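You operate a simulated robot arm through the tools that you are given. There is no shell and no other tool. Be economical: measure what you need, move in short steps, check, and stop when the job is done.

The job below is to be done with a simulated two-armed robot. You get a single attempt, and the scene is never put back.

Task
Hold the tow bar on the top of the grey table steady with one hand and flip the tow slide the other way with the other.

Only the result counts: the job must be done as asked and must still hold three seconds after the hand-in. Knocking over, shifting, dropping, spilling or breaking anything else fails it.

Robot
Two 7-joint arms with two-finger parallel grippers on one trunk, on a base that drives. Base frame: it is fixed to the floor where the robot stands at the start and does not move with it; the origin is under the middle of the robot, x ahead of it, y to its left, z up. Units: m, degrees, N and s.
The left shoulder is at the start at [0.06, 0.189, 1.228], the right one opposite. With the tool pointing down near the work surface each hand reaches from about 0.1 to 0.62 m from the robot's upright axis, wherever it stands, measured 20 degrees to its own side. Places, roughly: tow slide [0.5, 0, 0.9]. Payload 3.43 kg a hand.
The tool frame of a hand sits at the grasp point between the pads (the TCP): z along the fingers, y along the line on which they close. The tips reach 0.03 m beyond it. Largest opening 0.094 m; finger width 0.028, thickness 0.01; the body of the gripper, 0.05 by 0.096 m, starts 0.055 m behind the TCP.
Orientation is told as [roll, pitch, yaw] about the base's x, y, z axes, in that order, counted from this pose: with the fingers straight down and closing along the base's y, the tool's x points along the base's -x, its y along +y and its z along -z.

Tools
- The arms move only by the tool arm_command. It takes "left_series", "right_series" or both (then of equal length, played together; a hand with none holds still); each is text: rows parted by semicolons, each of 7 numbers parted by spaces: the shift along the tool's x, y, z in m, then the turn, a rotation vector about the tool's x, y, z in rad, then the closure, from 0 (fully open) to 1 (shut). In form: tx ty tz rx ry rz jaw; .... A call has 1 to 8 rows; each row shifts and turns the commanded pose from where the row before left it, along the tool's axes as they then stand. Each row takes 0.2 s and may step no farther than 0.05 m and 8.6 degrees from the row before; otherwise, or with a gripper value out of range, the whole call is refused. A pose out of reach is approached as far as the arm can. The call stops where the force on the tool passes 40 N (or 10 N more than at its start, if that is more) or the arm is blocked; 0.2 s more then pass. Each finger travels about 0.153 m/s and halts on what it meets, pressing with about 25 N; the grip force reading is that of the motor and also rises with nothing between the fingers. The clock runs only during rows and for 0.2 s after the last one: add rows that do not move to give the fingers time. The reply holds the time, the measured pose of the TCP, the force on the tool along the base axes, the opening and the grip force, in the units named above and with some noise, with the torque about the TCP (base axes, N m) and any sound that the robot's microphone picked up, and new pictures: "views" is both (left out), scene, wrist or none (wrist: the cameras of the hands that moved).
- Cameras (640 x 400 px; columns grow to the right, rows downward): "scene" is now at [0.0079, 0.005, 1.7667]; the picture's right is [0.09, -1.00, 0.00], its down [-0.86, -0.08, -0.51] and it looks along [0.51, 0.05, -0.86] (base axes); focal length 291 px, centre (320, 200). "left" rides on the left gripper at [0.076, -0.014, -0.103] in its tool frame; the picture's right is [0.18, 0.98, 0.00], its down [-0.75, 0.14, -0.64] and it looks along [-0.63, 0.12, 0.77] (tool axes); focal length 243 px, centre (320, 200). "right" rides on the right gripper at [0.076, 0.014, -0.102] in its tool frame; the picture's right is [-0.18, 0.98, 0.00], its down [-0.75, -0.14, -0.64] and it looks along [-0.63, -0.12, 0.77] (tool axes); focal length 243 px, centre (320, 200).
- slide_trunk(by): slides the trunk up (or, below 0, down) by that many m; the arms and the scene camera ride with it, the base frame stays. It gives what a move gives, with no picture.
- steer(legs): drives the robot by 1 to 6 legs, each [ahead, left, turn to the left] in m, m and degrees, along the robot's own axes; the way and the turn of a leg run together, so that a leg with both is an arc; at most 1.5 m and 180 degrees a leg. The arms and the cameras ride along, it lands a little off, and it stops where it bumps. It gives what a move gives, and a new picture of the scene camera.
- aim_head(pan, tilt): turns the head with the scene camera to pan (to the left, within 86 degrees either way) and tilt (down, from -29 to 69), counted from straight ahead of the robot. It gives what a move gives, and a new picture of the scene camera.
- measure_at(camera, pixels): for up to 12 pixels [column, row] of the newest picture of that camera ("zoom" is the newest enlarged one), the place [x, y, z] in the base frame of the surface seen there, good to about 0.003 m. No time passes.
- close_up(camera, box): a new picture of the part [left, top, right, bottom] of that camera's present view, enlarged. No time passes.
- sign_off(): hands the job in; it is judged then, once.

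Keep the steps short. Do not move on a guess: measure, check each grasp and each placing, and mend mistakes. In all there are 80 turns and 260 pictures (those below and enlarged ones count). Leave the grippers open and the arms clear of the work at the hand-in unless told otherwise, and finish with a single line.

The tools are called after ">>>" as name(argument=value, ...) on one line, values as JSON. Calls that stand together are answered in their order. arm_command: Moves the arms, as the interface text tells. Its arguments: {"type":"object","properties":{"left_series":{"type":"string"},"right_series":{"type":"string"},"views":{"type":"string","enum":["both","scene","wrist","none"]}},"required":[]} The other tools are called the same way: slide_trunk (by) slides the trunk up or down; steer (legs) drives the base; aim_head (pan, tilt) turns the head that bears the scene camera; measure_at (camera, pixels) gives the place of the surface under pixels of a picture; close_up (camera, box) takes an enlarged picture of a part of a camera's view; sign_off () hands the job in.

At the start:

```text
clock: 0.0
left_tcp_pos: [0.3888, 0.1388, 1.1633]
left_tcp_rot: [0.0, 0.0, -0.1]
left_force: [-0.4, -0.6, -0.4]
left_wrist_torque: [0.01, -0.02, 0.04]
left_grip_width: 0.0941
left_gripper_force: 0.0
right_tcp_pos: [0.303, -0.1713, 1.1556]
right_tcp_rot: [0.0, 0.0, 0.0]
right_force: [-0.7, -0.5, -0.3]
right_wrist_torque: [-0.02, -0.01, -0.03]
right_grip_width: 0.0943
right_gripper_force: 0.1
trunk travel left (down, up): [-0.9, 0.09]
robot x, y, heading: [0.0014, -0.002, 0.2]
head pan, tilt: [5.1, 59.2]
```

scene: 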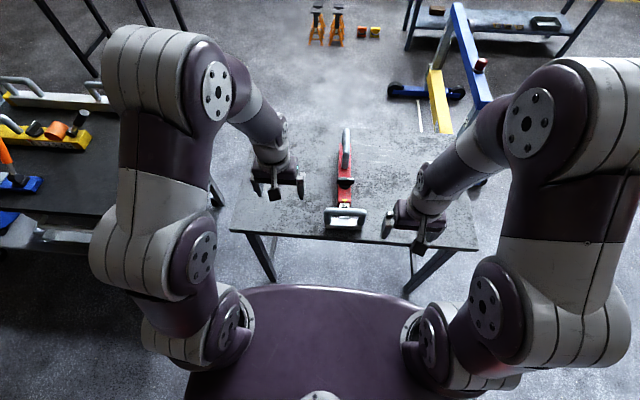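
right: 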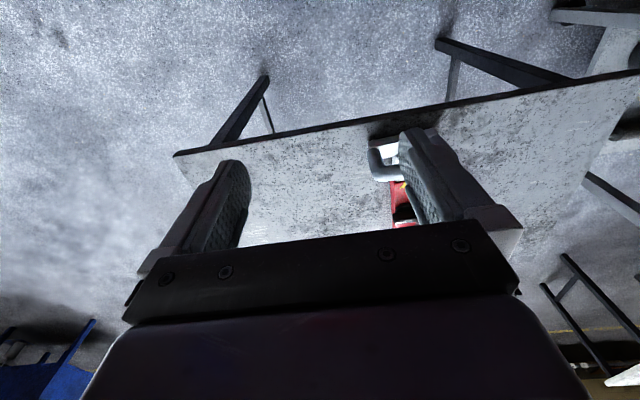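
left: 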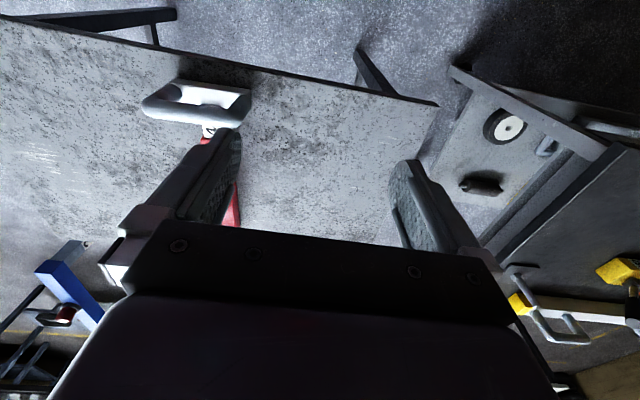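

I see a red tow bar at about (345,190) on the grey table with a handle near (345,218). I'll enlarge it first.

>>> close_up(camera="scene", box=[300, 120, 396, 240])

>>> close_up(camera="left", box=[120, 60, 300, 240])

>>> measure_at(camera="scene", pixels=[[345, 130], [345, 150], [344, 165], [346, 182], [344, 195], [344, 203], [345, 212], [345, 225], [300, 170], [331, 212], [361, 214]])

```text
3.33 times, centred on (348, 180) of scene
```

zoom: 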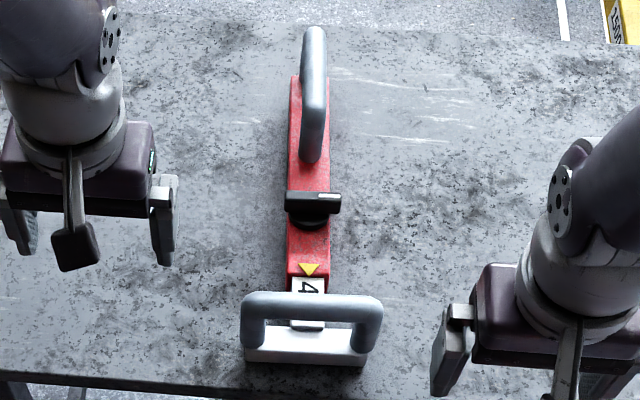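

```text
2.22 times, centred on (210, 150) of left
```

zoom: 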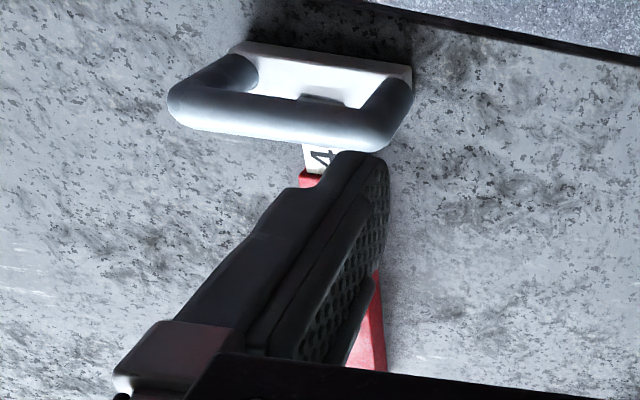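

```text
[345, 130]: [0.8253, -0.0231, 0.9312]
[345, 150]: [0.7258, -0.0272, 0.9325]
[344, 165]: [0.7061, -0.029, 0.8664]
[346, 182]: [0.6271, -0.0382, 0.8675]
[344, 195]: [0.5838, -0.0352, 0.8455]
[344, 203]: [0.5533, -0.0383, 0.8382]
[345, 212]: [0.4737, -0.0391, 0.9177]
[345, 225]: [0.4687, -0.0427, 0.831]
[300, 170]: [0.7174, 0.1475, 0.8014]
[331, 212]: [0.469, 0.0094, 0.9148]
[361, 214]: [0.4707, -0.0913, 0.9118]
```

I see a red body, a black knob or lever in the middle, a white strip with a "4", and two loop handles. I'll look closer at each.

>>> close_up(camera="scene", box=[325, 170, 365, 235])

>>> close_up(camera="scene", box=[325, 120, 365, 190])

>>> aim_head(pan=0, tilt=50)

```text
6.15 times, centred on (345, 202) of scene
```

zoom: 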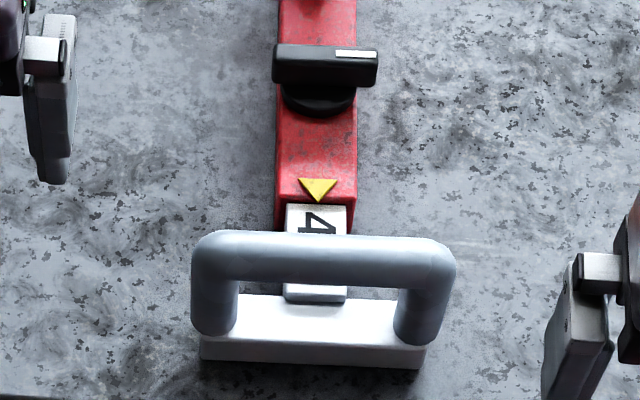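

```text
5.71 times, centred on (345, 155) of scene
```

zoom: 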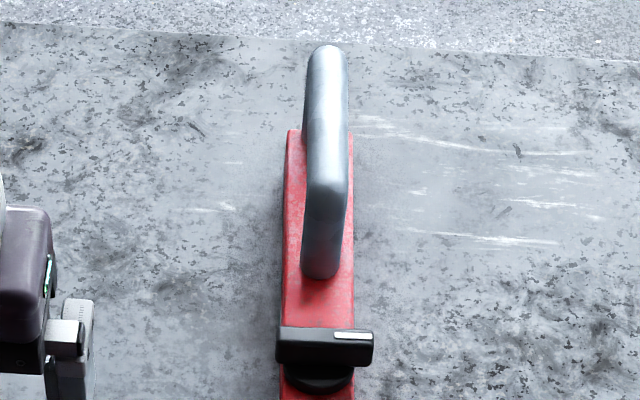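

```text
clock: 0.7
left_tcp_pos: [0.3895, 0.1384, 1.1628]
left_tcp_rot: [0.0, -0.1, -0.1]
left_force: [0.0, 0.5, 0.3]
left_wrist_torque: [0.04, 0.0, -0.01]
left_grip_width: 0.0937
left_gripper_force: 0.1
right_tcp_pos: [0.3045, -0.1724, 1.1556]
right_tcp_rot: [0.1, 0.0, 0.0]
right_force: [0.3, 0.2, -0.4]
right_wrist_torque: [0.0, 0.03, -0.02]
right_grip_width: 0.0942
right_gripper_force: 0.0
trunk travel left (down, up): [-0.9, 0.09]
robot x, y, heading: [0.002, 0.0001, 0.1]
head pan, tilt: [0.0, 50.0]
```

scene: 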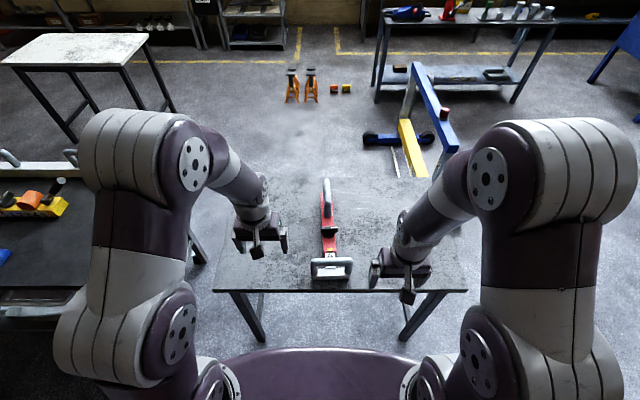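

The black piece looks like a lock lever on the red body and the white strip carries a "4". I'll bring the right hand over and turn it 90° so its camera sees the bar from the side.

>>> arm_command(right_series="-0.05 0 0.02 0 0 -0.1428 0; -0.04 -0.03 0.02 0 0 -0.1428 0; 0 0 0 0 0 -0.1428 0; 0 0 0 0 0 -0.1428 0; 0 0 0 0 0 -0.1428 0; 0 0 0 0 0 -0.1428 0; 0 0 0 0 0 -0.1428 0; 0 0 0 0 0 -0.1428 0", views="none")

>>> arm_command(right_series="0 0 0 0 0 -0.1428 0; 0 0 0 0 0 -0.1428 0; 0 0 0 0 0 -0.1428 0; 0 0 0 0 0 0 0")

```text
refused: row 1 steps farther than a row can; nothing moved
```

```text
clock: 1.7
left_tcp_pos: [0.388, 0.1382, 1.163]
left_tcp_rot: [0.0, 0.1, 0.0]
left_force: [0.9, -0.3, 0.4]
left_wrist_torque: [-0.03, 0.01, 0.01]
left_grip_width: 0.094
left_gripper_force: 0.1
right_tcp_pos: [0.304, -0.172, 1.1553]
right_tcp_rot: [0.0, 0.0, 24.6]
right_force: [0.4, -0.3, -0.4]
right_wrist_torque: [-0.02, -0.01, -0.03]
right_grip_width: 0.094
right_gripper_force: 0.0
trunk travel left (down, up): [-0.9, 0.09]
robot x, y, heading: [-0.0017, -0.0007, -0.1]
head pan, tilt: [0.0, 50.0]
```

scene: 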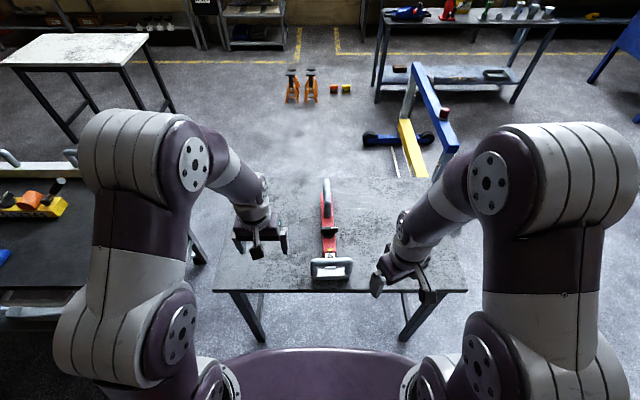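
right: 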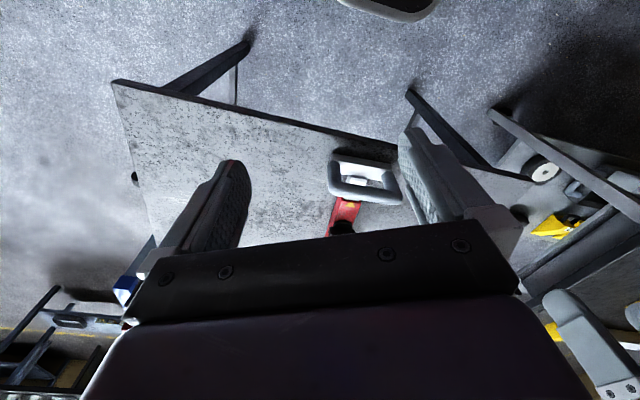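

The right hand turned 24.6° cleanly. I'll turn it the rest of the way, then move it beside the bar.

>>> arm_command(right_series="0 0 0 0 0 -0.1427 0; 0 0 0 0 0 -0.1427 0; 0 0 0 0 0 -0.1427 0; 0 0 0 0 0 -0.1427 0; 0 0 0 0 0 -0.1427 0; 0 0 0 0 0 -0.1427 0; 0 0 0 0 0 -0.1427 0; 0 0 0 0 0 -0.1427 0", views="none")

>>> arm_command(right_series="0.02 -0.04 0.02 0 0 0 0; 0.02 -0.04 0.02 0 0 0 0; 0.02 -0.04 0.02 0 0 0 0; 0.02 -0.04 0.02 0 0 0 0; 0 -0.04 0.02 0 0 0 0; 0 0 0 0 0 0 0")

```text
clock: 3.5
left_tcp_pos: [0.3885, 0.1371, 1.1626]
left_tcp_rot: [0.0, 0.0, 0.0]
left_force: [-0.4, 0.4, -0.1]
left_wrist_torque: [0.0, 0.01, 0.01]
left_grip_width: 0.0941
left_gripper_force: 0.0
right_tcp_pos: [0.3023, -0.1719, 1.1559]
right_tcp_rot: [0.0, 0.0, 90.0]
right_force: [-0.3, -0.3, 0.9]
right_wrist_torque: [0.0, 0.01, -0.01]
right_grip_width: 0.094
right_gripper_force: 0.1
trunk travel left (down, up): [-0.9, 0.09]
robot x, y, heading: [0.0002, 0.0008, 0.2]
head pan, tilt: [0.0, 50.0]
```

```text
clock: 4.9
left_tcp_pos: [0.388, 0.138, 1.1635]
left_tcp_rot: [0.0, -0.2, 0.0]
left_force: [0.7, -1.0, 0.3]
left_wrist_torque: [-0.02, -0.02, -0.04]
left_grip_width: 0.0941
left_gripper_force: 0.1
right_tcp_pos: [0.504, -0.2557, 1.056]
right_tcp_rot: [-0.1, 0.0, 90.1]
right_force: [-0.4, 0.4, -0.3]
right_wrist_torque: [0.01, 0.0, 0.0]
right_grip_width: 0.094
right_gripper_force: 0.2
trunk travel left (down, up): [-0.9, 0.09]
robot x, y, heading: [0.0033, -0.0003, 0.2]
head pan, tilt: [0.0, 50.0]
```

scene: 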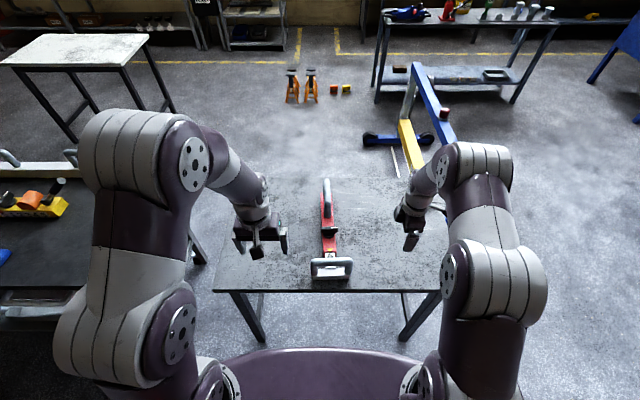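
right: 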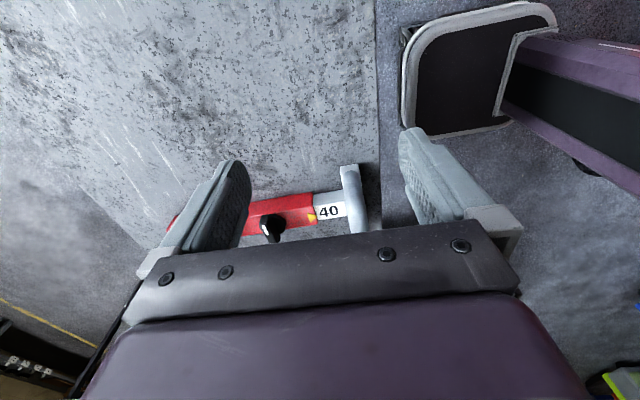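

The strip reads "40". I'll enlarge that view.

>>> close_up(camera="right", box=[220, 150, 400, 260])

>>> measure_at(camera="right", pixels=[[250, 205], [310, 200], [341, 198], [350, 172], [358, 215], [268, 222], [272, 236], [330, 195], [376, 190]])

```text
3.56 times, centred on (310, 205) of right
```

zoom: 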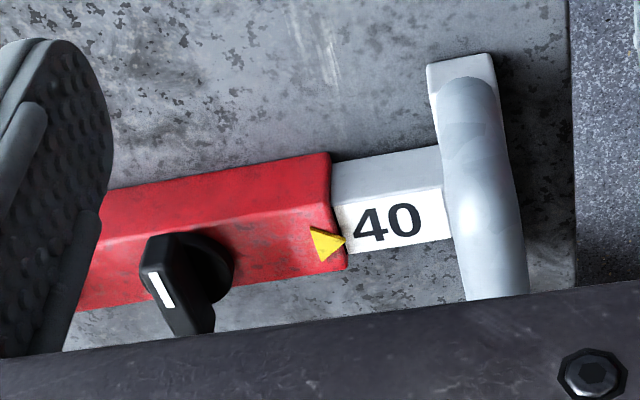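

```text
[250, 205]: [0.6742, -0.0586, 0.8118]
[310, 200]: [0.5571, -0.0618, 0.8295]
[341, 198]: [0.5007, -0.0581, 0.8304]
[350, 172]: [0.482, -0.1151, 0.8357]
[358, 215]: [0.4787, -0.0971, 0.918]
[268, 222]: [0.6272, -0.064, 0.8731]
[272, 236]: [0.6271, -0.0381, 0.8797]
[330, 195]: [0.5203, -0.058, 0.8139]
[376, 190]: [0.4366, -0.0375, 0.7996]
```

The lock lever sits across the red body and the slide shows "40" at the arrow. The far handle is at x≈0.77, so I may need to drive closer. I'll check the robot's front against the table, and the handle's geometry.

>>> measure_at(camera="right", pixels=[[405, 115], [440, 135], [500, 125], [420, 40], [550, 15], [500, 60], [390, 100]])

>>> measure_at(camera="scene", pixels=[[327, 183], [327, 190], [327, 197], [327, 205], [328, 212], [328, 222], [322, 232], [337, 232], [290, 350], [320, 348], [250, 330], [240, 310]])

>>> close_up(camera="scene", box=[300, 170, 360, 290])

```text
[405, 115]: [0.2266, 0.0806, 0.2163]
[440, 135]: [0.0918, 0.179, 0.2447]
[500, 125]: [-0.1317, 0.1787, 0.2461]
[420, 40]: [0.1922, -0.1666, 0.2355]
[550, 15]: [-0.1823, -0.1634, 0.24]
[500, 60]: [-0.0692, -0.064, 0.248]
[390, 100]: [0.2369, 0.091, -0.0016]
```

```text
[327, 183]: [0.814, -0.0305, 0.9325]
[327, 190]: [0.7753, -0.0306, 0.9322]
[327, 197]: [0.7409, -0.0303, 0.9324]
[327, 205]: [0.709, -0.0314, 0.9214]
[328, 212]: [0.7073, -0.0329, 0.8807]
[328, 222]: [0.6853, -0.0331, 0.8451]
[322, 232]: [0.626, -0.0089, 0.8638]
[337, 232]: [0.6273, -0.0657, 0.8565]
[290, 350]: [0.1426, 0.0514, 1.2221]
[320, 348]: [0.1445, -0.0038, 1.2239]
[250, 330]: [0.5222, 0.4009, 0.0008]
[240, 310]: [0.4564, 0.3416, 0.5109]
```

```text
3.33 times, centred on (330, 230) of scene
```

zoom: 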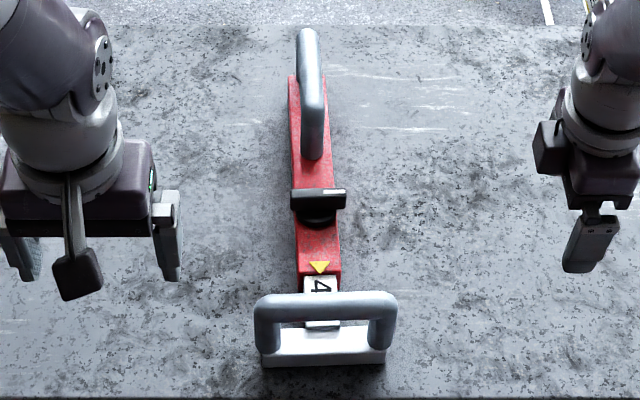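

The robot's base front is at x≈0.235 and is low, while the table edge is at x≈0.437. Driving 0.18 m ahead is clear and brings the far handle within reach. Both hands are above everything on the table.

>>> steer(legs=[[0.18, 0, 0]])

```text
clock: 6.4
left_tcp_pos: [0.5677, 0.1364, 1.164]
left_tcp_rot: [0.0, -0.2, -0.1]
left_force: [-0.4, -0.6, 1.0]
left_wrist_torque: [0.01, -0.03, 0.02]
left_grip_width: 0.0939
left_gripper_force: 0.0
right_tcp_pos: [0.6823, -0.2555, 1.0581]
right_tcp_rot: [-0.1, 0.0, 89.9]
right_force: [-0.8, -0.4, -0.3]
right_wrist_torque: [0.03, -0.02, 0.0]
right_grip_width: 0.0938
right_gripper_force: 0.0
trunk travel left (down, up): [-0.9, 0.09]
robot x, y, heading: [0.1788, 0.0005, -0.2]
head pan, tilt: [0.0, 50.0]
```

scene: 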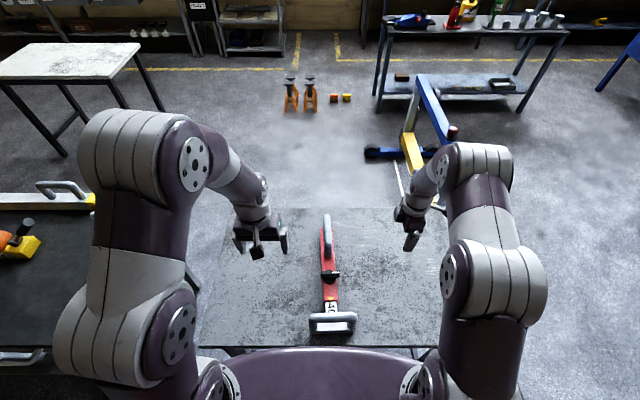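

The drive was clean. Next I'll bring the left hand above the far handle at about [0.765, -0.031], staying high.

>>> arm_command(left_series="-0.028 -0.024 0.02 0 0 0 0; -0.028 -0.024 0.02 0 0 0 0; -0.028 -0.024 0.02 0 0 0 0; -0.028 -0.024 0.02 0 0 0 0; -0.028 -0.024 0.02 0 0 0 0; -0.028 -0.024 0.02 0 0 0 0; -0.028 -0.024 0.02 0 0 0 0; 0 0 0 0 0 0 0")

```text
clock: 8.2
left_tcp_pos: [0.7586, -0.0265, 1.0223]
left_tcp_rot: [0.0, 0.0, -0.2]
left_force: [0.0, 0.9, 1.3]
left_wrist_torque: [-0.02, -0.02, -0.02]
left_grip_width: 0.0941
left_gripper_force: 0.0
left hand out of reach, approached as far as the arm can: row 7
right_tcp_pos: [0.685, -0.2545, 1.0565]
right_tcp_rot: [0.0, 0.1, 89.9]
right_force: [-0.1, 1.2, 0.8]
right_wrist_torque: [0.01, -0.03, 0.01]
right_grip_width: 0.0939
right_gripper_force: 0.1
trunk travel left (down, up): [-0.9, 0.09]
robot x, y, heading: [0.184, -0.0001, -0.3]
head pan, tilt: [0.0, 50.0]
```

scene: 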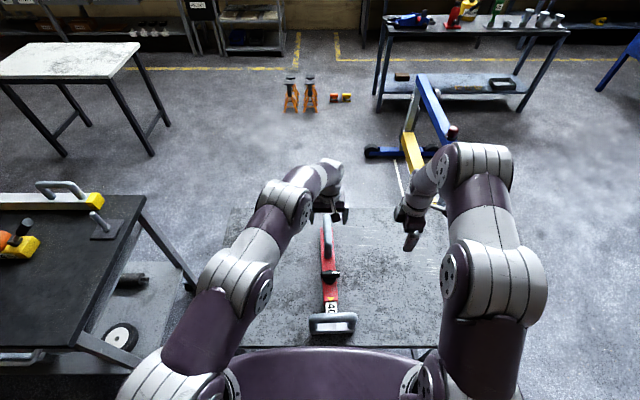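
left: 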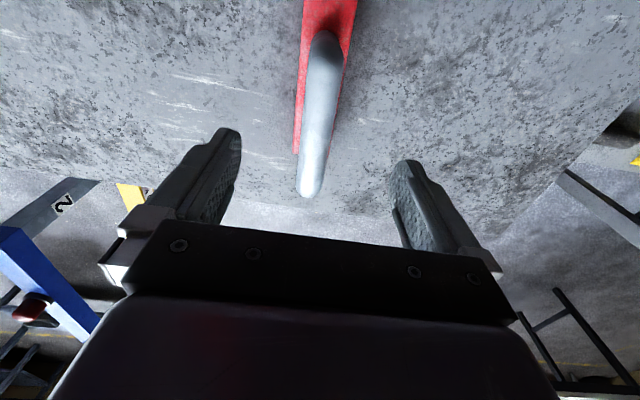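

The left hand is at its reach limit at x≈0.759. The handle's straight part begins near x 0.72, so I'll back off to x≈0.742 and descend to about z 0.92 around it.

>>> arm_command(left_series="0.02 -0.003 0 0 0 0 0; 0 -0.002 0.03 0 0 0 0; 0 0 0.03 0 0 0 0; 0 0 0.03 0 0 0 0; 0 0 0.013 0 0 0 0; 0 0 0 0 0 0 0")

```text
clock: 9.6
left_tcp_pos: [0.7403, -0.0347, 0.9169]
left_tcp_rot: [0.0, 0.0, 0.0]
left_force: [0.0, -0.8, 0.1]
left_wrist_torque: [0.03, 0.02, 0.01]
left_grip_width: 0.0939
left_gripper_force: 0.0
right_tcp_pos: [0.6863, -0.2548, 1.056]
right_tcp_rot: [0.0, 0.1, 89.9]
right_force: [0.5, 0.9, -0.7]
right_wrist_torque: [-0.05, -0.01, -0.02]
right_grip_width: 0.0938
right_gripper_force: 0.1
trunk travel left (down, up): [-0.9, 0.09]
robot x, y, heading: [0.1835, -0.0011, -0.2]
head pan, tilt: [0.0, 50.0]
```

scene: 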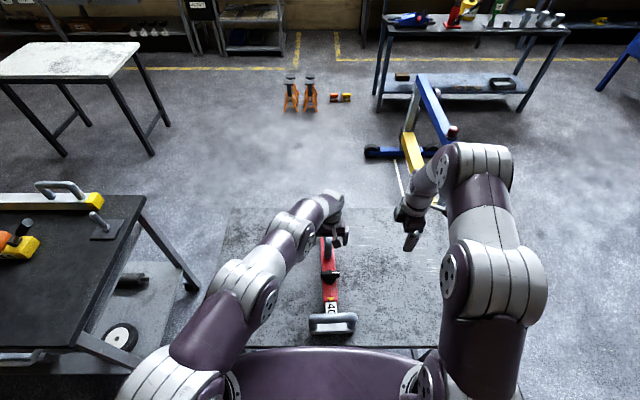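
left: 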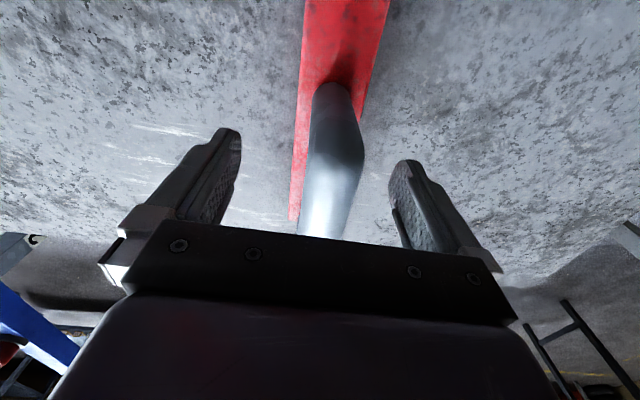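

The handle sits between the fingers, about 3 mm to the +y side. I'll nudge the hand across and close.

>>> arm_command(left_series="0 0.003 0 0 0 0 0; 0 0 0 0 0 0 0.4; 0 0 0 0 0 0 0.7; 0 0 0 0 0 0 1; 0 0 0 0 0 0 1", views="both")

```text
clock: 10.8
left_tcp_pos: [0.7402, -0.0308, 0.9186]
left_tcp_rot: [0.0, 0.0, -0.1]
left_force: [0.7, -1.4, 0.2]
left_wrist_torque: [-0.05, -0.15, 0.46]
left_grip_width: 0.0323
left_gripper_force: 24.7
right_tcp_pos: [0.6855, -0.2551, 1.0558]
right_tcp_rot: [-0.1, 0.0, 90.0]
right_force: [0.8, 0.4, -0.2]
right_wrist_torque: [0.01, 0.02, -0.02]
right_grip_width: 0.0941
right_gripper_force: 0.0
trunk travel left (down, up): [-0.9, 0.09]
robot x, y, heading: [0.183, -0.0034, -0.2]
head pan, tilt: [0.0, 50.0]
```

scene: 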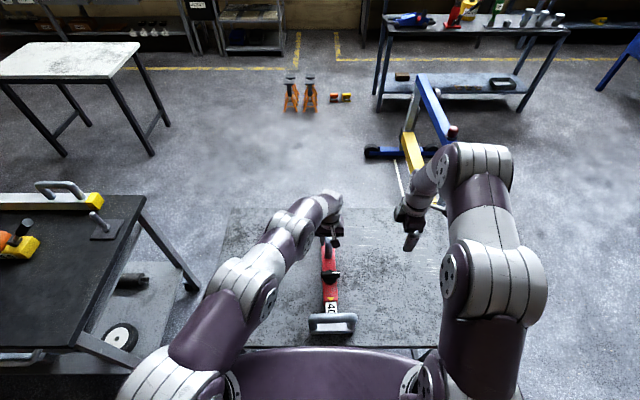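
left: 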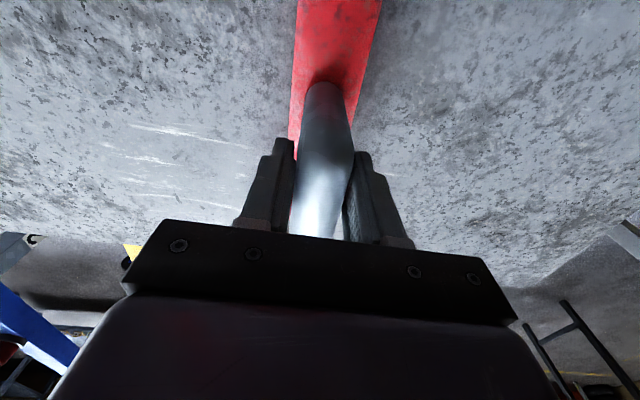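

The left grip holds the handle (opening 0.032, force 24.7 N). I'll bring the right hand back to x≈0.474 while still off to the side, then look.

>>> arm_command(right_series="-0.01 0.042 0 0 0 0 0; -0.01 0.042 0 0 0 0 0; -0.01 0.042 0 0 0 0 0; -0.01 0.042 0 0 0 0 0; -0.01 0.042 0 0 0 0 0; 0 0 0 0 0 0 0")

>>> measure_at(camera="scene", pixels=[[313, 318], [320, 318], [332, 317], [345, 316], [354, 316], [332, 328]])

```text
clock: 12.2
left_tcp_pos: [0.74, -0.0301, 0.9188]
left_tcp_rot: [0.0, 0.1, -0.2]
left_force: [-0.5, -1.1, 0.2]
left_wrist_torque: [-0.02, 0.24, 0.31]
left_grip_width: 0.0323
left_gripper_force: 25.4
right_tcp_pos: [0.4752, -0.2066, 1.0571]
right_tcp_rot: [-0.1, 0.0, 89.9]
right_force: [0.4, 0.3, 0.1]
right_wrist_torque: [-0.02, 0.0, 0.01]
right_grip_width: 0.0941
right_gripper_force: 0.0
trunk travel left (down, up): [-0.9, 0.09]
robot x, y, heading: [0.1849, 0.0028, 0.1]
head pan, tilt: [0.0, 50.0]
```

scene: 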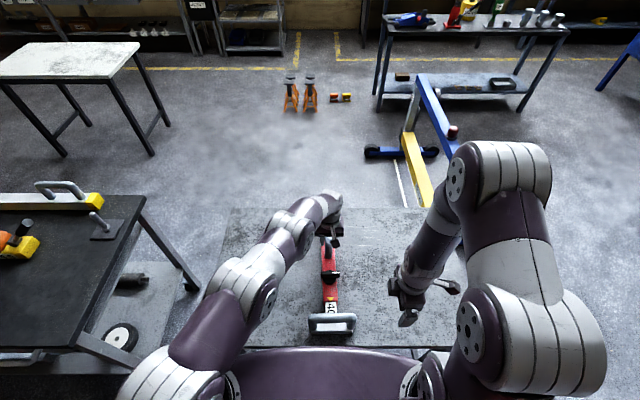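
right: 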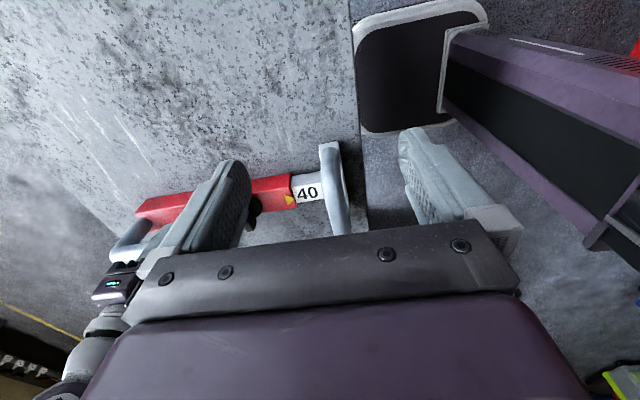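

```text
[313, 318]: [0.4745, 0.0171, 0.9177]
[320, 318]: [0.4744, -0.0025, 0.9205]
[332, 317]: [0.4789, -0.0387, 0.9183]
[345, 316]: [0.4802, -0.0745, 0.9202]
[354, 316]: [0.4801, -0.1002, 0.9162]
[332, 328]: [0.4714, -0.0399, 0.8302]
```

The near handle's centre is about [0.476, -0.041] with its top at 0.92. I'll go above it and stop at z≈0.99.

>>> arm_command(right_series="-0.0415 0 0.01 0 0 0 0; -0.0415 0 0.01 0 0 0 0; -0.0415 0 0.015 0 0 0 0; -0.0415 0 0.015 0 0 0 0; 0 0 0.015 0 0 0 0; 0 0 0 0 0 0 0")

```text
clock: 13.6
left_tcp_pos: [0.7412, -0.0311, 0.9189]
left_tcp_rot: [-0.1, 0.0, -0.1]
left_force: [-1.3, -2.7, 0.1]
left_wrist_torque: [-0.1, 0.02, 0.25]
left_grip_width: 0.0321
left_gripper_force: 24.7
right_tcp_pos: [0.4747, -0.038, 0.9915]
right_tcp_rot: [-0.1, 0.0, 89.9]
right_force: [0.6, 0.4, 0.4]
right_wrist_torque: [0.03, -0.01, -0.01]
right_grip_width: 0.0941
right_gripper_force: 0.1
trunk travel left (down, up): [-0.9, 0.09]
robot x, y, heading: [0.1834, -0.0004, -0.1]
head pan, tilt: [0.0, 50.0]
```

scene: 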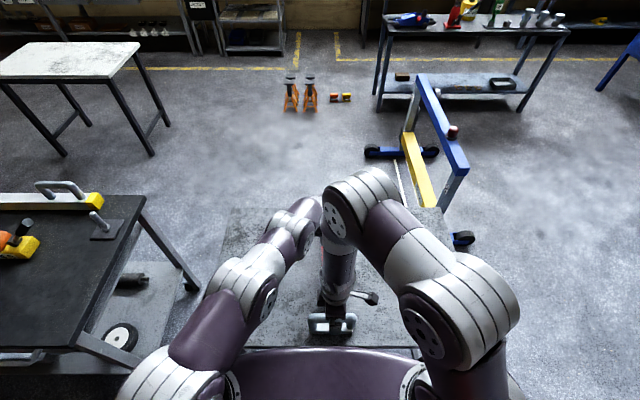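
right: 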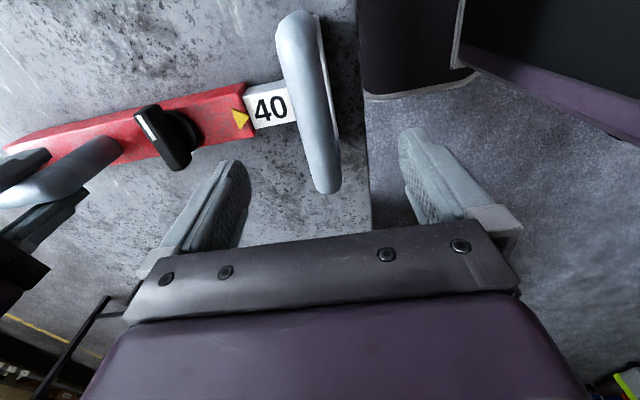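

Before descending I'll look at the lever and strip in this closer view.

>>> close_up(camera="right", box=[100, 50, 360, 210])

>>> arm_command(right_series="0 -0.001 0.03 0 0 0 0; 0 0 0.03 0 0 0 0; 0 0 0.025 0 0 0 0; 0 0 0 0 0 0 0", views="wrist")

```text
2.46 times, centred on (230, 130) of right
```

zoom: 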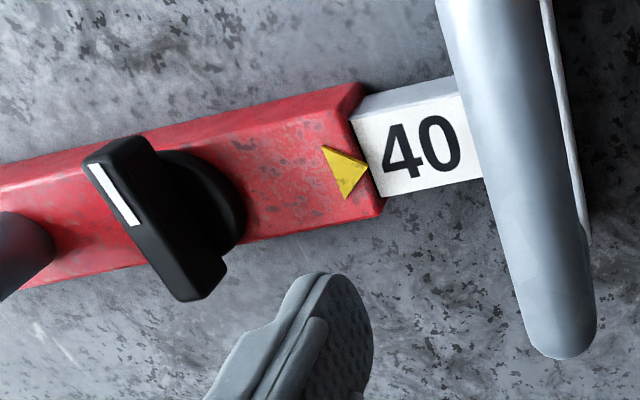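

```text
clock: 14.6
left_tcp_pos: [0.7409, -0.0315, 0.9184]
left_tcp_rot: [0.0, 0.0, -0.2]
left_force: [-0.1, -0.9, 0.7]
left_wrist_torque: [0.07, 0.02, 0.36]
left_grip_width: 0.0322
left_gripper_force: 24.5
right_tcp_pos: [0.4768, -0.0387, 0.9057]
right_tcp_rot: [0.1, 0.0, 89.8]
right_force: [0.3, -0.1, 0.3]
right_wrist_torque: [0.0, 0.01, -0.02]
right_grip_width: 0.094
right_gripper_force: 0.0
trunk travel left (down, up): [-0.9, 0.09]
robot x, y, heading: [0.1802, -0.0031, -0.3]
head pan, tilt: [0.0, 50.0]
```

right: 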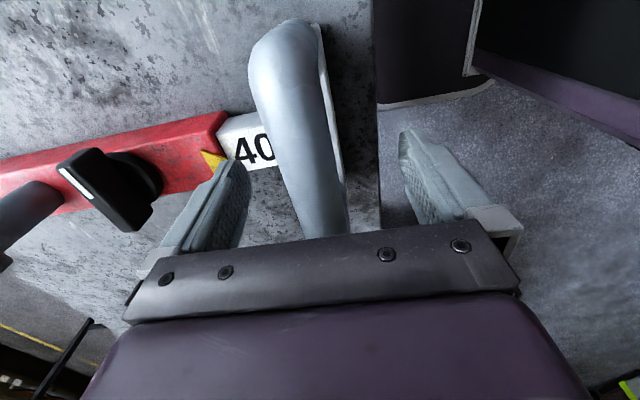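

The handle is between the right fingers. I'll close on it.

>>> arm_command(right_series="0 0 0 0 0 0 0.4; 0 0 0 0 0 0 0.7; 0 0 0 0 0 0 1; 0 0 0 0 0 0 1", views="wrist")

```text
clock: 15.6
left_tcp_pos: [0.7397, -0.0305, 0.9182]
left_tcp_rot: [0.0, 0.0, -0.1]
left_force: [-5.5, -3.4, 0.1]
left_wrist_torque: [0.1, 0.28, 0.52]
left_grip_width: 0.0326
left_gripper_force: 25.4
right_tcp_pos: [0.4768, -0.0393, 0.9074]
right_tcp_rot: [-0.1, 0.0, 89.9]
right_force: [5.1, 7.8, 7.2]
right_wrist_torque: [0.61, -0.05, 0.63]
right_grip_width: 0.0323
right_gripper_force: 25.6
trunk travel left (down, up): [-0.9, 0.09]
robot x, y, heading: [0.1789, -0.0007, -0.2]
head pan, tilt: [0.0, 50.0]
```

right: 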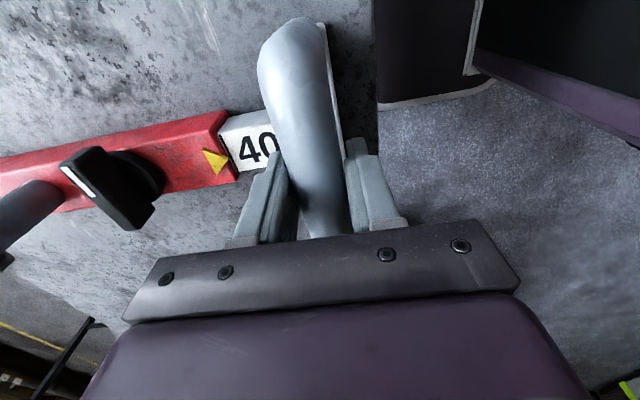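

Both handles are gripped. I'll test the slide gently by pushing it in 6 mm, in small steps, and watching the forces.

>>> arm_command(right_series="0 -0.003 0 0 0 0 1; 0 -0.003 0 0 0 0 1; 0 0 0 0 0 0 1", views="wrist")

```text
clock: 16.4
left_tcp_pos: [0.7405, -0.031, 0.9197]
left_tcp_rot: [-0.1, -0.3, -0.2]
left_force: [8.6, -3.5, -0.3]
left_wrist_torque: [-0.03, -0.17, 0.24]
left_grip_width: 0.0323
left_gripper_force: 25.1
right_tcp_pos: [0.4821, -0.0415, 0.9045]
right_tcp_rot: [0.2, 0.0, 89.9]
right_force: [-10.9, 1.4, 7.5]
right_wrist_torque: [-0.56, 0.04, 0.46]
right_grip_width: 0.0323
right_gripper_force: 25.0
trunk travel left (down, up): [-0.9, 0.09]
robot x, y, heading: [0.186, -0.0044, -0.1]
head pan, tilt: [0.0, 50.0]
```

right: 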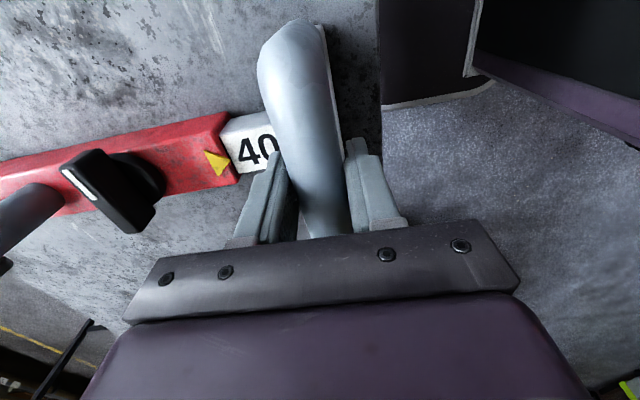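

Pushing meets resistance of about 11 N, and the strip hardly moved relative to the arrow. I'll undo that and test a pull of about 10 mm.

>>> arm_command(right_series="0 0.003 0 0 0 0 1; 0 0.003 0 0 0 0 1; 0 0.003 0 0 0 0 1; 0 0.003 0 0 0 0 1; 0 0 0 0 0 0 1", views="wrist")

```text
clock: 17.6
left_tcp_pos: [0.7392, -0.0311, 0.9171]
left_tcp_rot: [0.1, 0.2, -0.1]
left_force: [-16.1, -6.1, -0.2]
left_wrist_torque: [-0.09, -0.32, 0.49]
left_grip_width: 0.0325
left_gripper_force: 25.2
right_tcp_pos: [0.4714, -0.0386, 0.906]
right_tcp_rot: [-0.1, 0.0, 90.0]
right_force: [14.7, 5.4, 0.2]
right_wrist_torque: [0.11, -0.11, 0.63]
right_grip_width: 0.0324
right_gripper_force: 25.0
trunk travel left (down, up): [-0.9, 0.09]
robot x, y, heading: [0.1832, -0.0018, -0.1]
head pan, tilt: [0.0, 50.0]
```

right: 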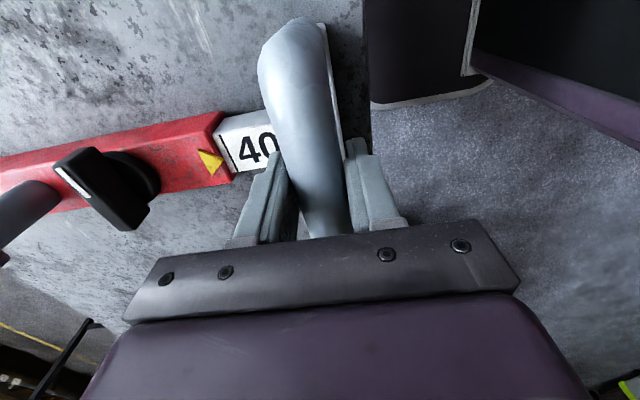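

The slide moves out: a black line next to "40" has appeared at the red edge. I'll pull another 20 mm and read the strip.

>>> arm_command(right_series="0 0.004 0 0 0 0 1; 0 0.004 0 0 0 0 1; 0 0.004 0 0 0 0 1; 0 0.004 0 0 0 0 1; 0 0.004 0 0 0 0 1; 0 0 0 0 0 0 1", views="wrist")

>>> close_up(camera="right", box=[100, 50, 360, 210])

```text
clock: 19.0
left_tcp_pos: [0.7408, -0.03, 0.9193]
left_tcp_rot: [0.0, 0.1, -0.2]
left_force: [-11.1, -4.2, 0.2]
left_wrist_torque: [0.08, -0.33, 0.6]
left_grip_width: 0.0323
left_gripper_force: 24.9
right_tcp_pos: [0.4498, -0.0391, 0.9055]
right_tcp_rot: [0.1, 0.1, 90.0]
right_force: [9.6, 7.2, 5.9]
right_wrist_torque: [0.59, -0.05, 0.62]
right_grip_width: 0.0324
right_gripper_force: 25.6
trunk travel left (down, up): [-0.9, 0.09]
robot x, y, heading: [0.1823, -0.0002, -0.0]
head pan, tilt: [0.0, 50.0]
```

right: 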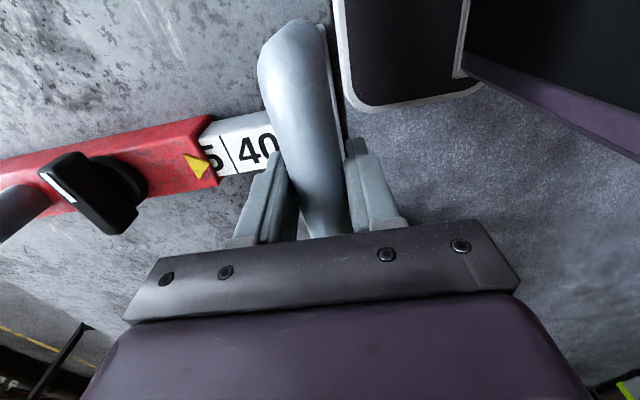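

```text
2.46 times, centred on (230, 130) of right
```

zoom: 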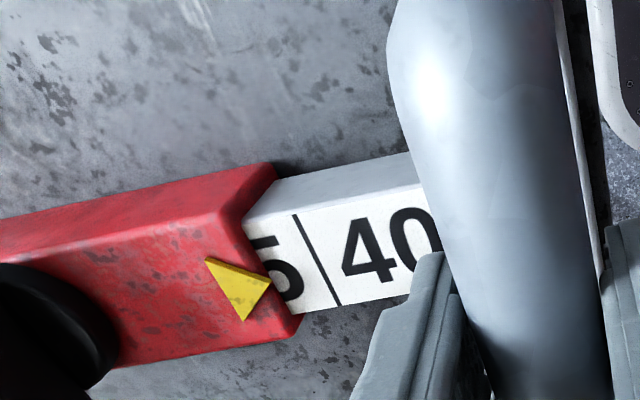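

A second panel ending in "5" is emerging, and the slide runs freely at about 10 N. I'll keep pulling toward the other position.

>>> arm_command(right_series="0 0.004 0 0 0 0 1; 0 0.004 0 0 0 0 1; 0 0.004 0 0 0 0 1; 0 0.004 0 0 0 0 1; 0 0.004 0 0 0 0 1; 0 0 0 0 0 0 1", views="wrist")

>>> close_up(camera="right", box=[100, 50, 360, 210])

```text
clock: 20.4
left_tcp_pos: [0.7388, -0.0294, 0.9195]
left_tcp_rot: [-0.1, -0.1, -0.1]
left_force: [-11.1, -2.7, 0.7]
left_wrist_torque: [0.05, -0.17, 0.62]
left_grip_width: 0.0324
left_gripper_force: 24.6
right_tcp_pos: [0.4293, -0.0389, 0.9048]
right_tcp_rot: [0.0, 0.2, 90.0]
right_force: [10.1, 8.5, 9.3]
right_wrist_torque: [0.44, -0.06, 0.55]
right_grip_width: 0.0323
right_gripper_force: 24.8
trunk travel left (down, up): [-0.9, 0.09]
robot x, y, heading: [0.1841, -0.0001, 0.1]
head pan, tilt: [0.0, 50.0]
```

right: 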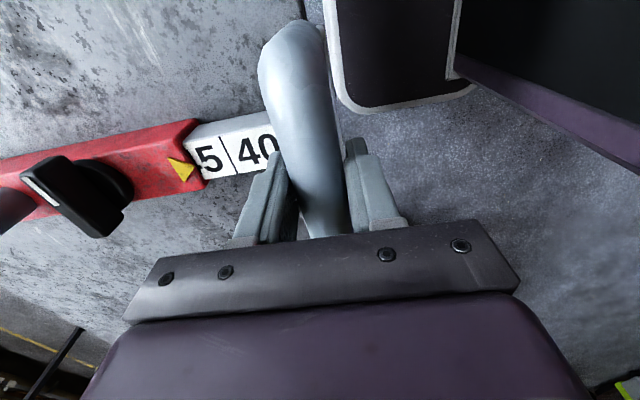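

```text
2.46 times, centred on (230, 130) of right
```

zoom: 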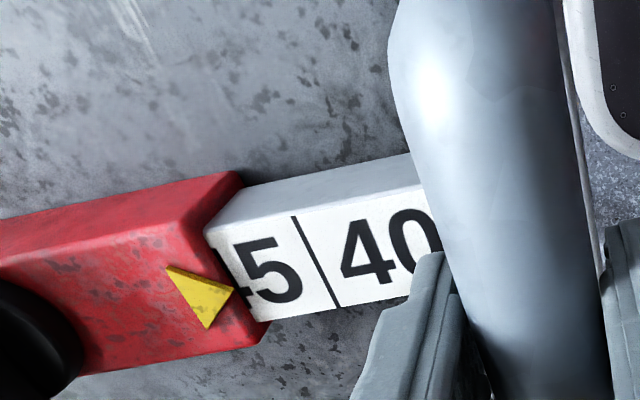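

The panel reads "45". The slide still runs freely, so I'll keep pulling toward the stop.

>>> arm_command(right_series="0 0.004 0 0 0 0 1; 0 0.004 0 0 0 0 1; 0 0.004 0 0 0 0 1; 0 0.004 0 0 0 0 1; 0 0.004 0 0 0 0 1; 0 0 0 0 0 0 1", views="wrist")

>>> close_up(camera="right", box=[100, 50, 360, 210])

```text
clock: 21.8
left_tcp_pos: [0.7411, -0.0313, 0.9189]
left_tcp_rot: [0.0, -0.1, 0.0]
left_force: [-8.9, -4.0, 0.0]
left_wrist_torque: [0.01, 0.36, 0.58]
left_grip_width: 0.0326
left_gripper_force: 24.7
right_tcp_pos: [0.4105, -0.0418, 0.9047]
right_tcp_rot: [0.2, 0.2, 89.8]
right_force: [8.9, 4.3, -0.7]
right_wrist_torque: [-0.07, -0.14, 0.62]
right_grip_width: 0.0323
right_gripper_force: 24.6
trunk travel left (down, up): [-0.9, 0.09]
robot x, y, heading: [0.1796, -0.0019, -0.3]
head pan, tilt: [0.0, 50.0]
```

right: 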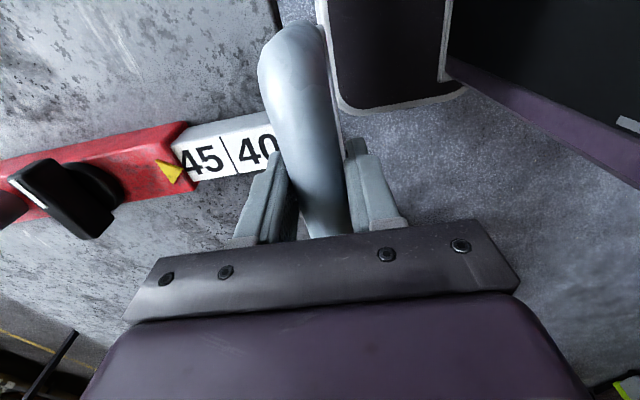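

```text
2.46 times, centred on (230, 130) of right
```

zoom: 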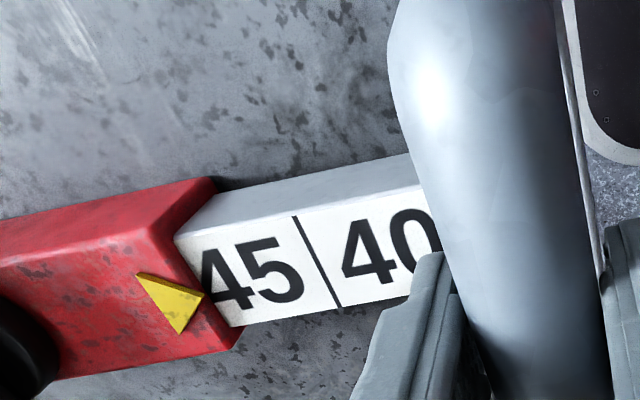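

"45" is almost in full view and the force is steady at 9 N. I'll keep pulling in smaller increments.

>>> arm_command(right_series="0 0.003 0 0 0 0 1; 0 0.003 0 0 0 0 1; 0 0.003 0 0 0 0 1; 0 0.003 0 0 0 0 1; 0 0 0 0 0 0 1", views="wrist")

>>> close_up(camera="right", box=[100, 50, 360, 210])

```text
clock: 23.0
left_tcp_pos: [0.7406, -0.0309, 0.9191]
left_tcp_rot: [0.0, 0.0, -0.1]
left_force: [-9.6, -3.5, -0.1]
left_wrist_torque: [-0.04, 0.27, 0.64]
left_grip_width: 0.0322
left_gripper_force: 25.0
right_tcp_pos: [0.3988, -0.0402, 0.9063]
right_tcp_rot: [0.0, 0.1, 89.9]
right_force: [9.8, 3.0, 0.0]
right_wrist_torque: [-0.02, -0.1, 0.6]
right_grip_width: 0.0322
right_gripper_force: 25.0
trunk travel left (down, up): [-0.9, 0.09]
robot x, y, heading: [0.1834, 0.0018, 0.0]
head pan, tilt: [0.0, 50.0]
```

right: 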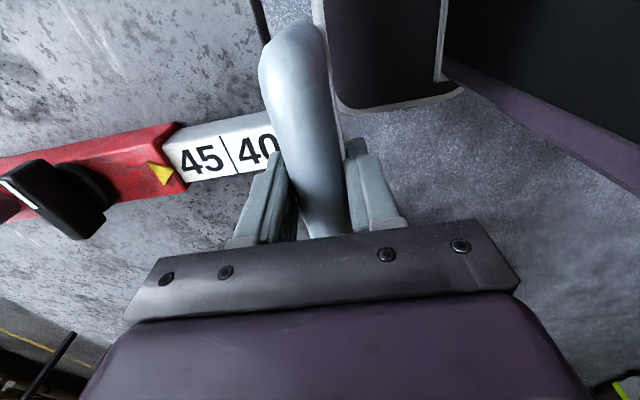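

```text
2.46 times, centred on (230, 130) of right
```

zoom: 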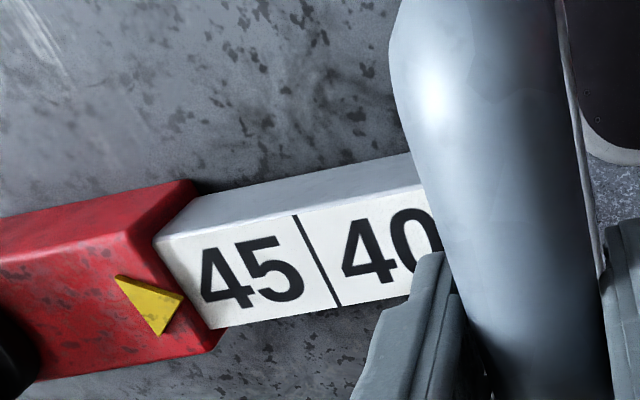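

"45" is now fully shown, with no stop yet. I'll continue slowly to see whether there's a stop or another panel.

>>> arm_command(right_series="0 0.003 0 0 0 0 1; 0 0.003 0 0 0 0 1; 0 0.003 0 0 0 0 1; 0 0 0 0 0 0 1", views="wrist")

>>> close_up(camera="right", box=[100, 50, 360, 210])

```text
clock: 24.0
left_tcp_pos: [0.7398, -0.0305, 0.9186]
left_tcp_rot: [0.1, 0.0, 0.0]
left_force: [-8.8, -3.8, 0.6]
left_wrist_torque: [-0.01, 0.45, 0.64]
left_grip_width: 0.0323
left_gripper_force: 25.1
right_tcp_pos: [0.3909, -0.0393, 0.9059]
right_tcp_rot: [0.1, 0.1, 89.9]
right_force: [9.6, 4.2, 0.7]
right_wrist_torque: [0.0, -0.09, 0.57]
right_grip_width: 0.0321
right_gripper_force: 24.6
trunk travel left (down, up): [-0.9, 0.09]
robot x, y, heading: [0.1839, -0.0054, -0.0]
head pan, tilt: [0.0, 50.0]
```

right: 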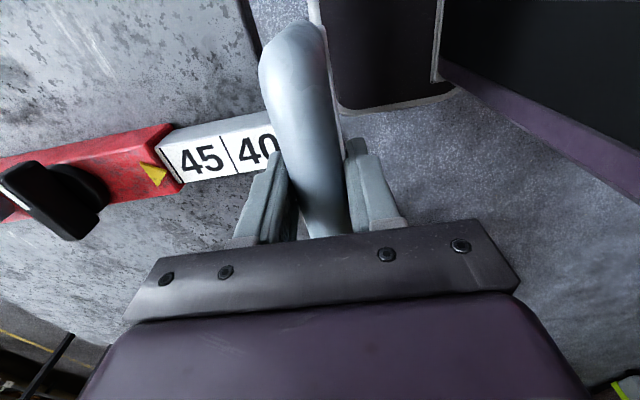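

```text
2.46 times, centred on (230, 130) of right
```

zoom: 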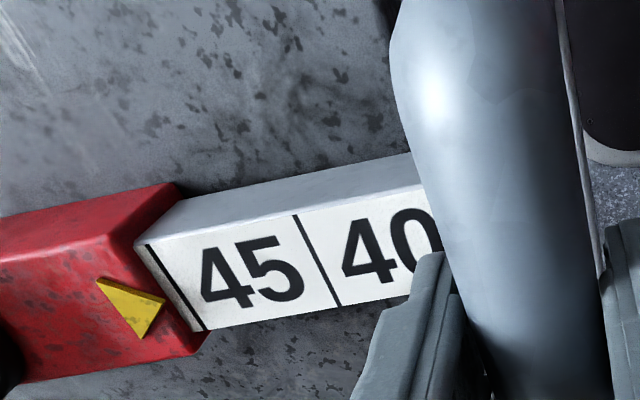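

Another line appears past "45", so the slide isn't at its end yet. The force is still a steady 9 N. I'll check clearance between the right arm and the torso, then pull on.

>>> arm_command(right_series="0 0.004 0 0 0 0 1; 0 0.004 0 0 0 0 1; 0 0.004 0 0 0 0 1; 0 0.004 0 0 0 0 1; 0 0 0 0 0 0 1", views="both")

>>> close_up(camera="right", box=[100, 50, 360, 210])

```text
clock: 25.2
left_tcp_pos: [0.7396, -0.0312, 0.9181]
left_tcp_rot: [-0.1, 0.0, -0.1]
left_force: [-10.4, -2.0, -0.2]
left_wrist_torque: [0.02, 0.13, 0.58]
left_grip_width: 0.0323
left_gripper_force: 25.0
right_tcp_pos: [0.372, -0.0391, 0.9062]
right_tcp_rot: [0.1, 0.1, 89.9]
right_force: [9.6, 4.2, 0.9]
right_wrist_torque: [0.41, -0.18, 0.49]
right_grip_width: 0.0322
right_gripper_force: 24.5
trunk travel left (down, up): [-0.9, 0.09]
robot x, y, heading: [0.1821, -0.0021, 0.2]
head pan, tilt: [0.0, 50.0]
```

scene: 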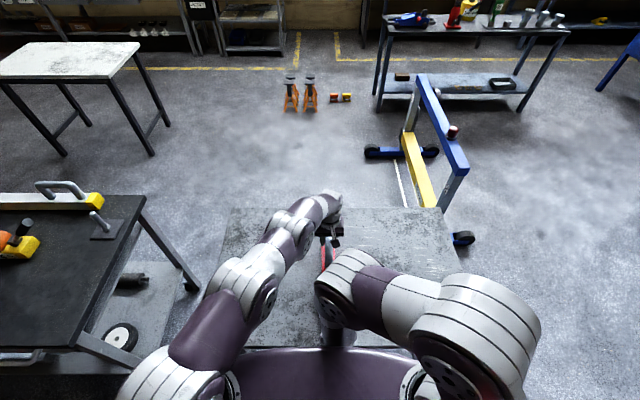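
right: 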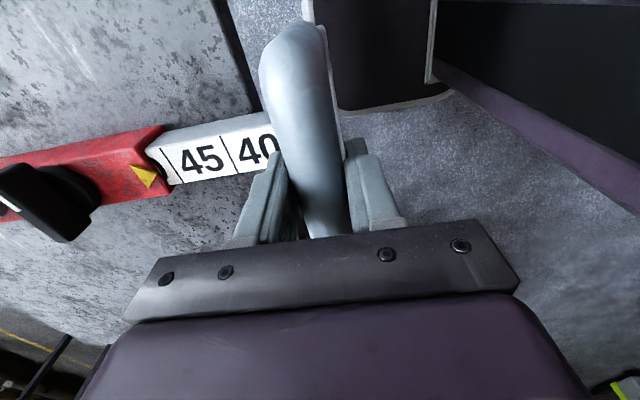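

```text
2.46 times, centred on (230, 130) of right
```

zoom: 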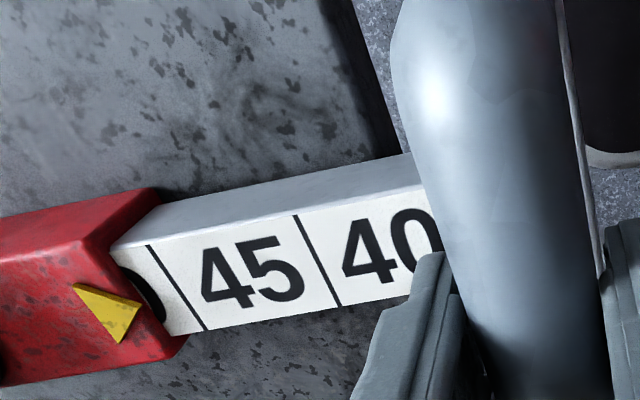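

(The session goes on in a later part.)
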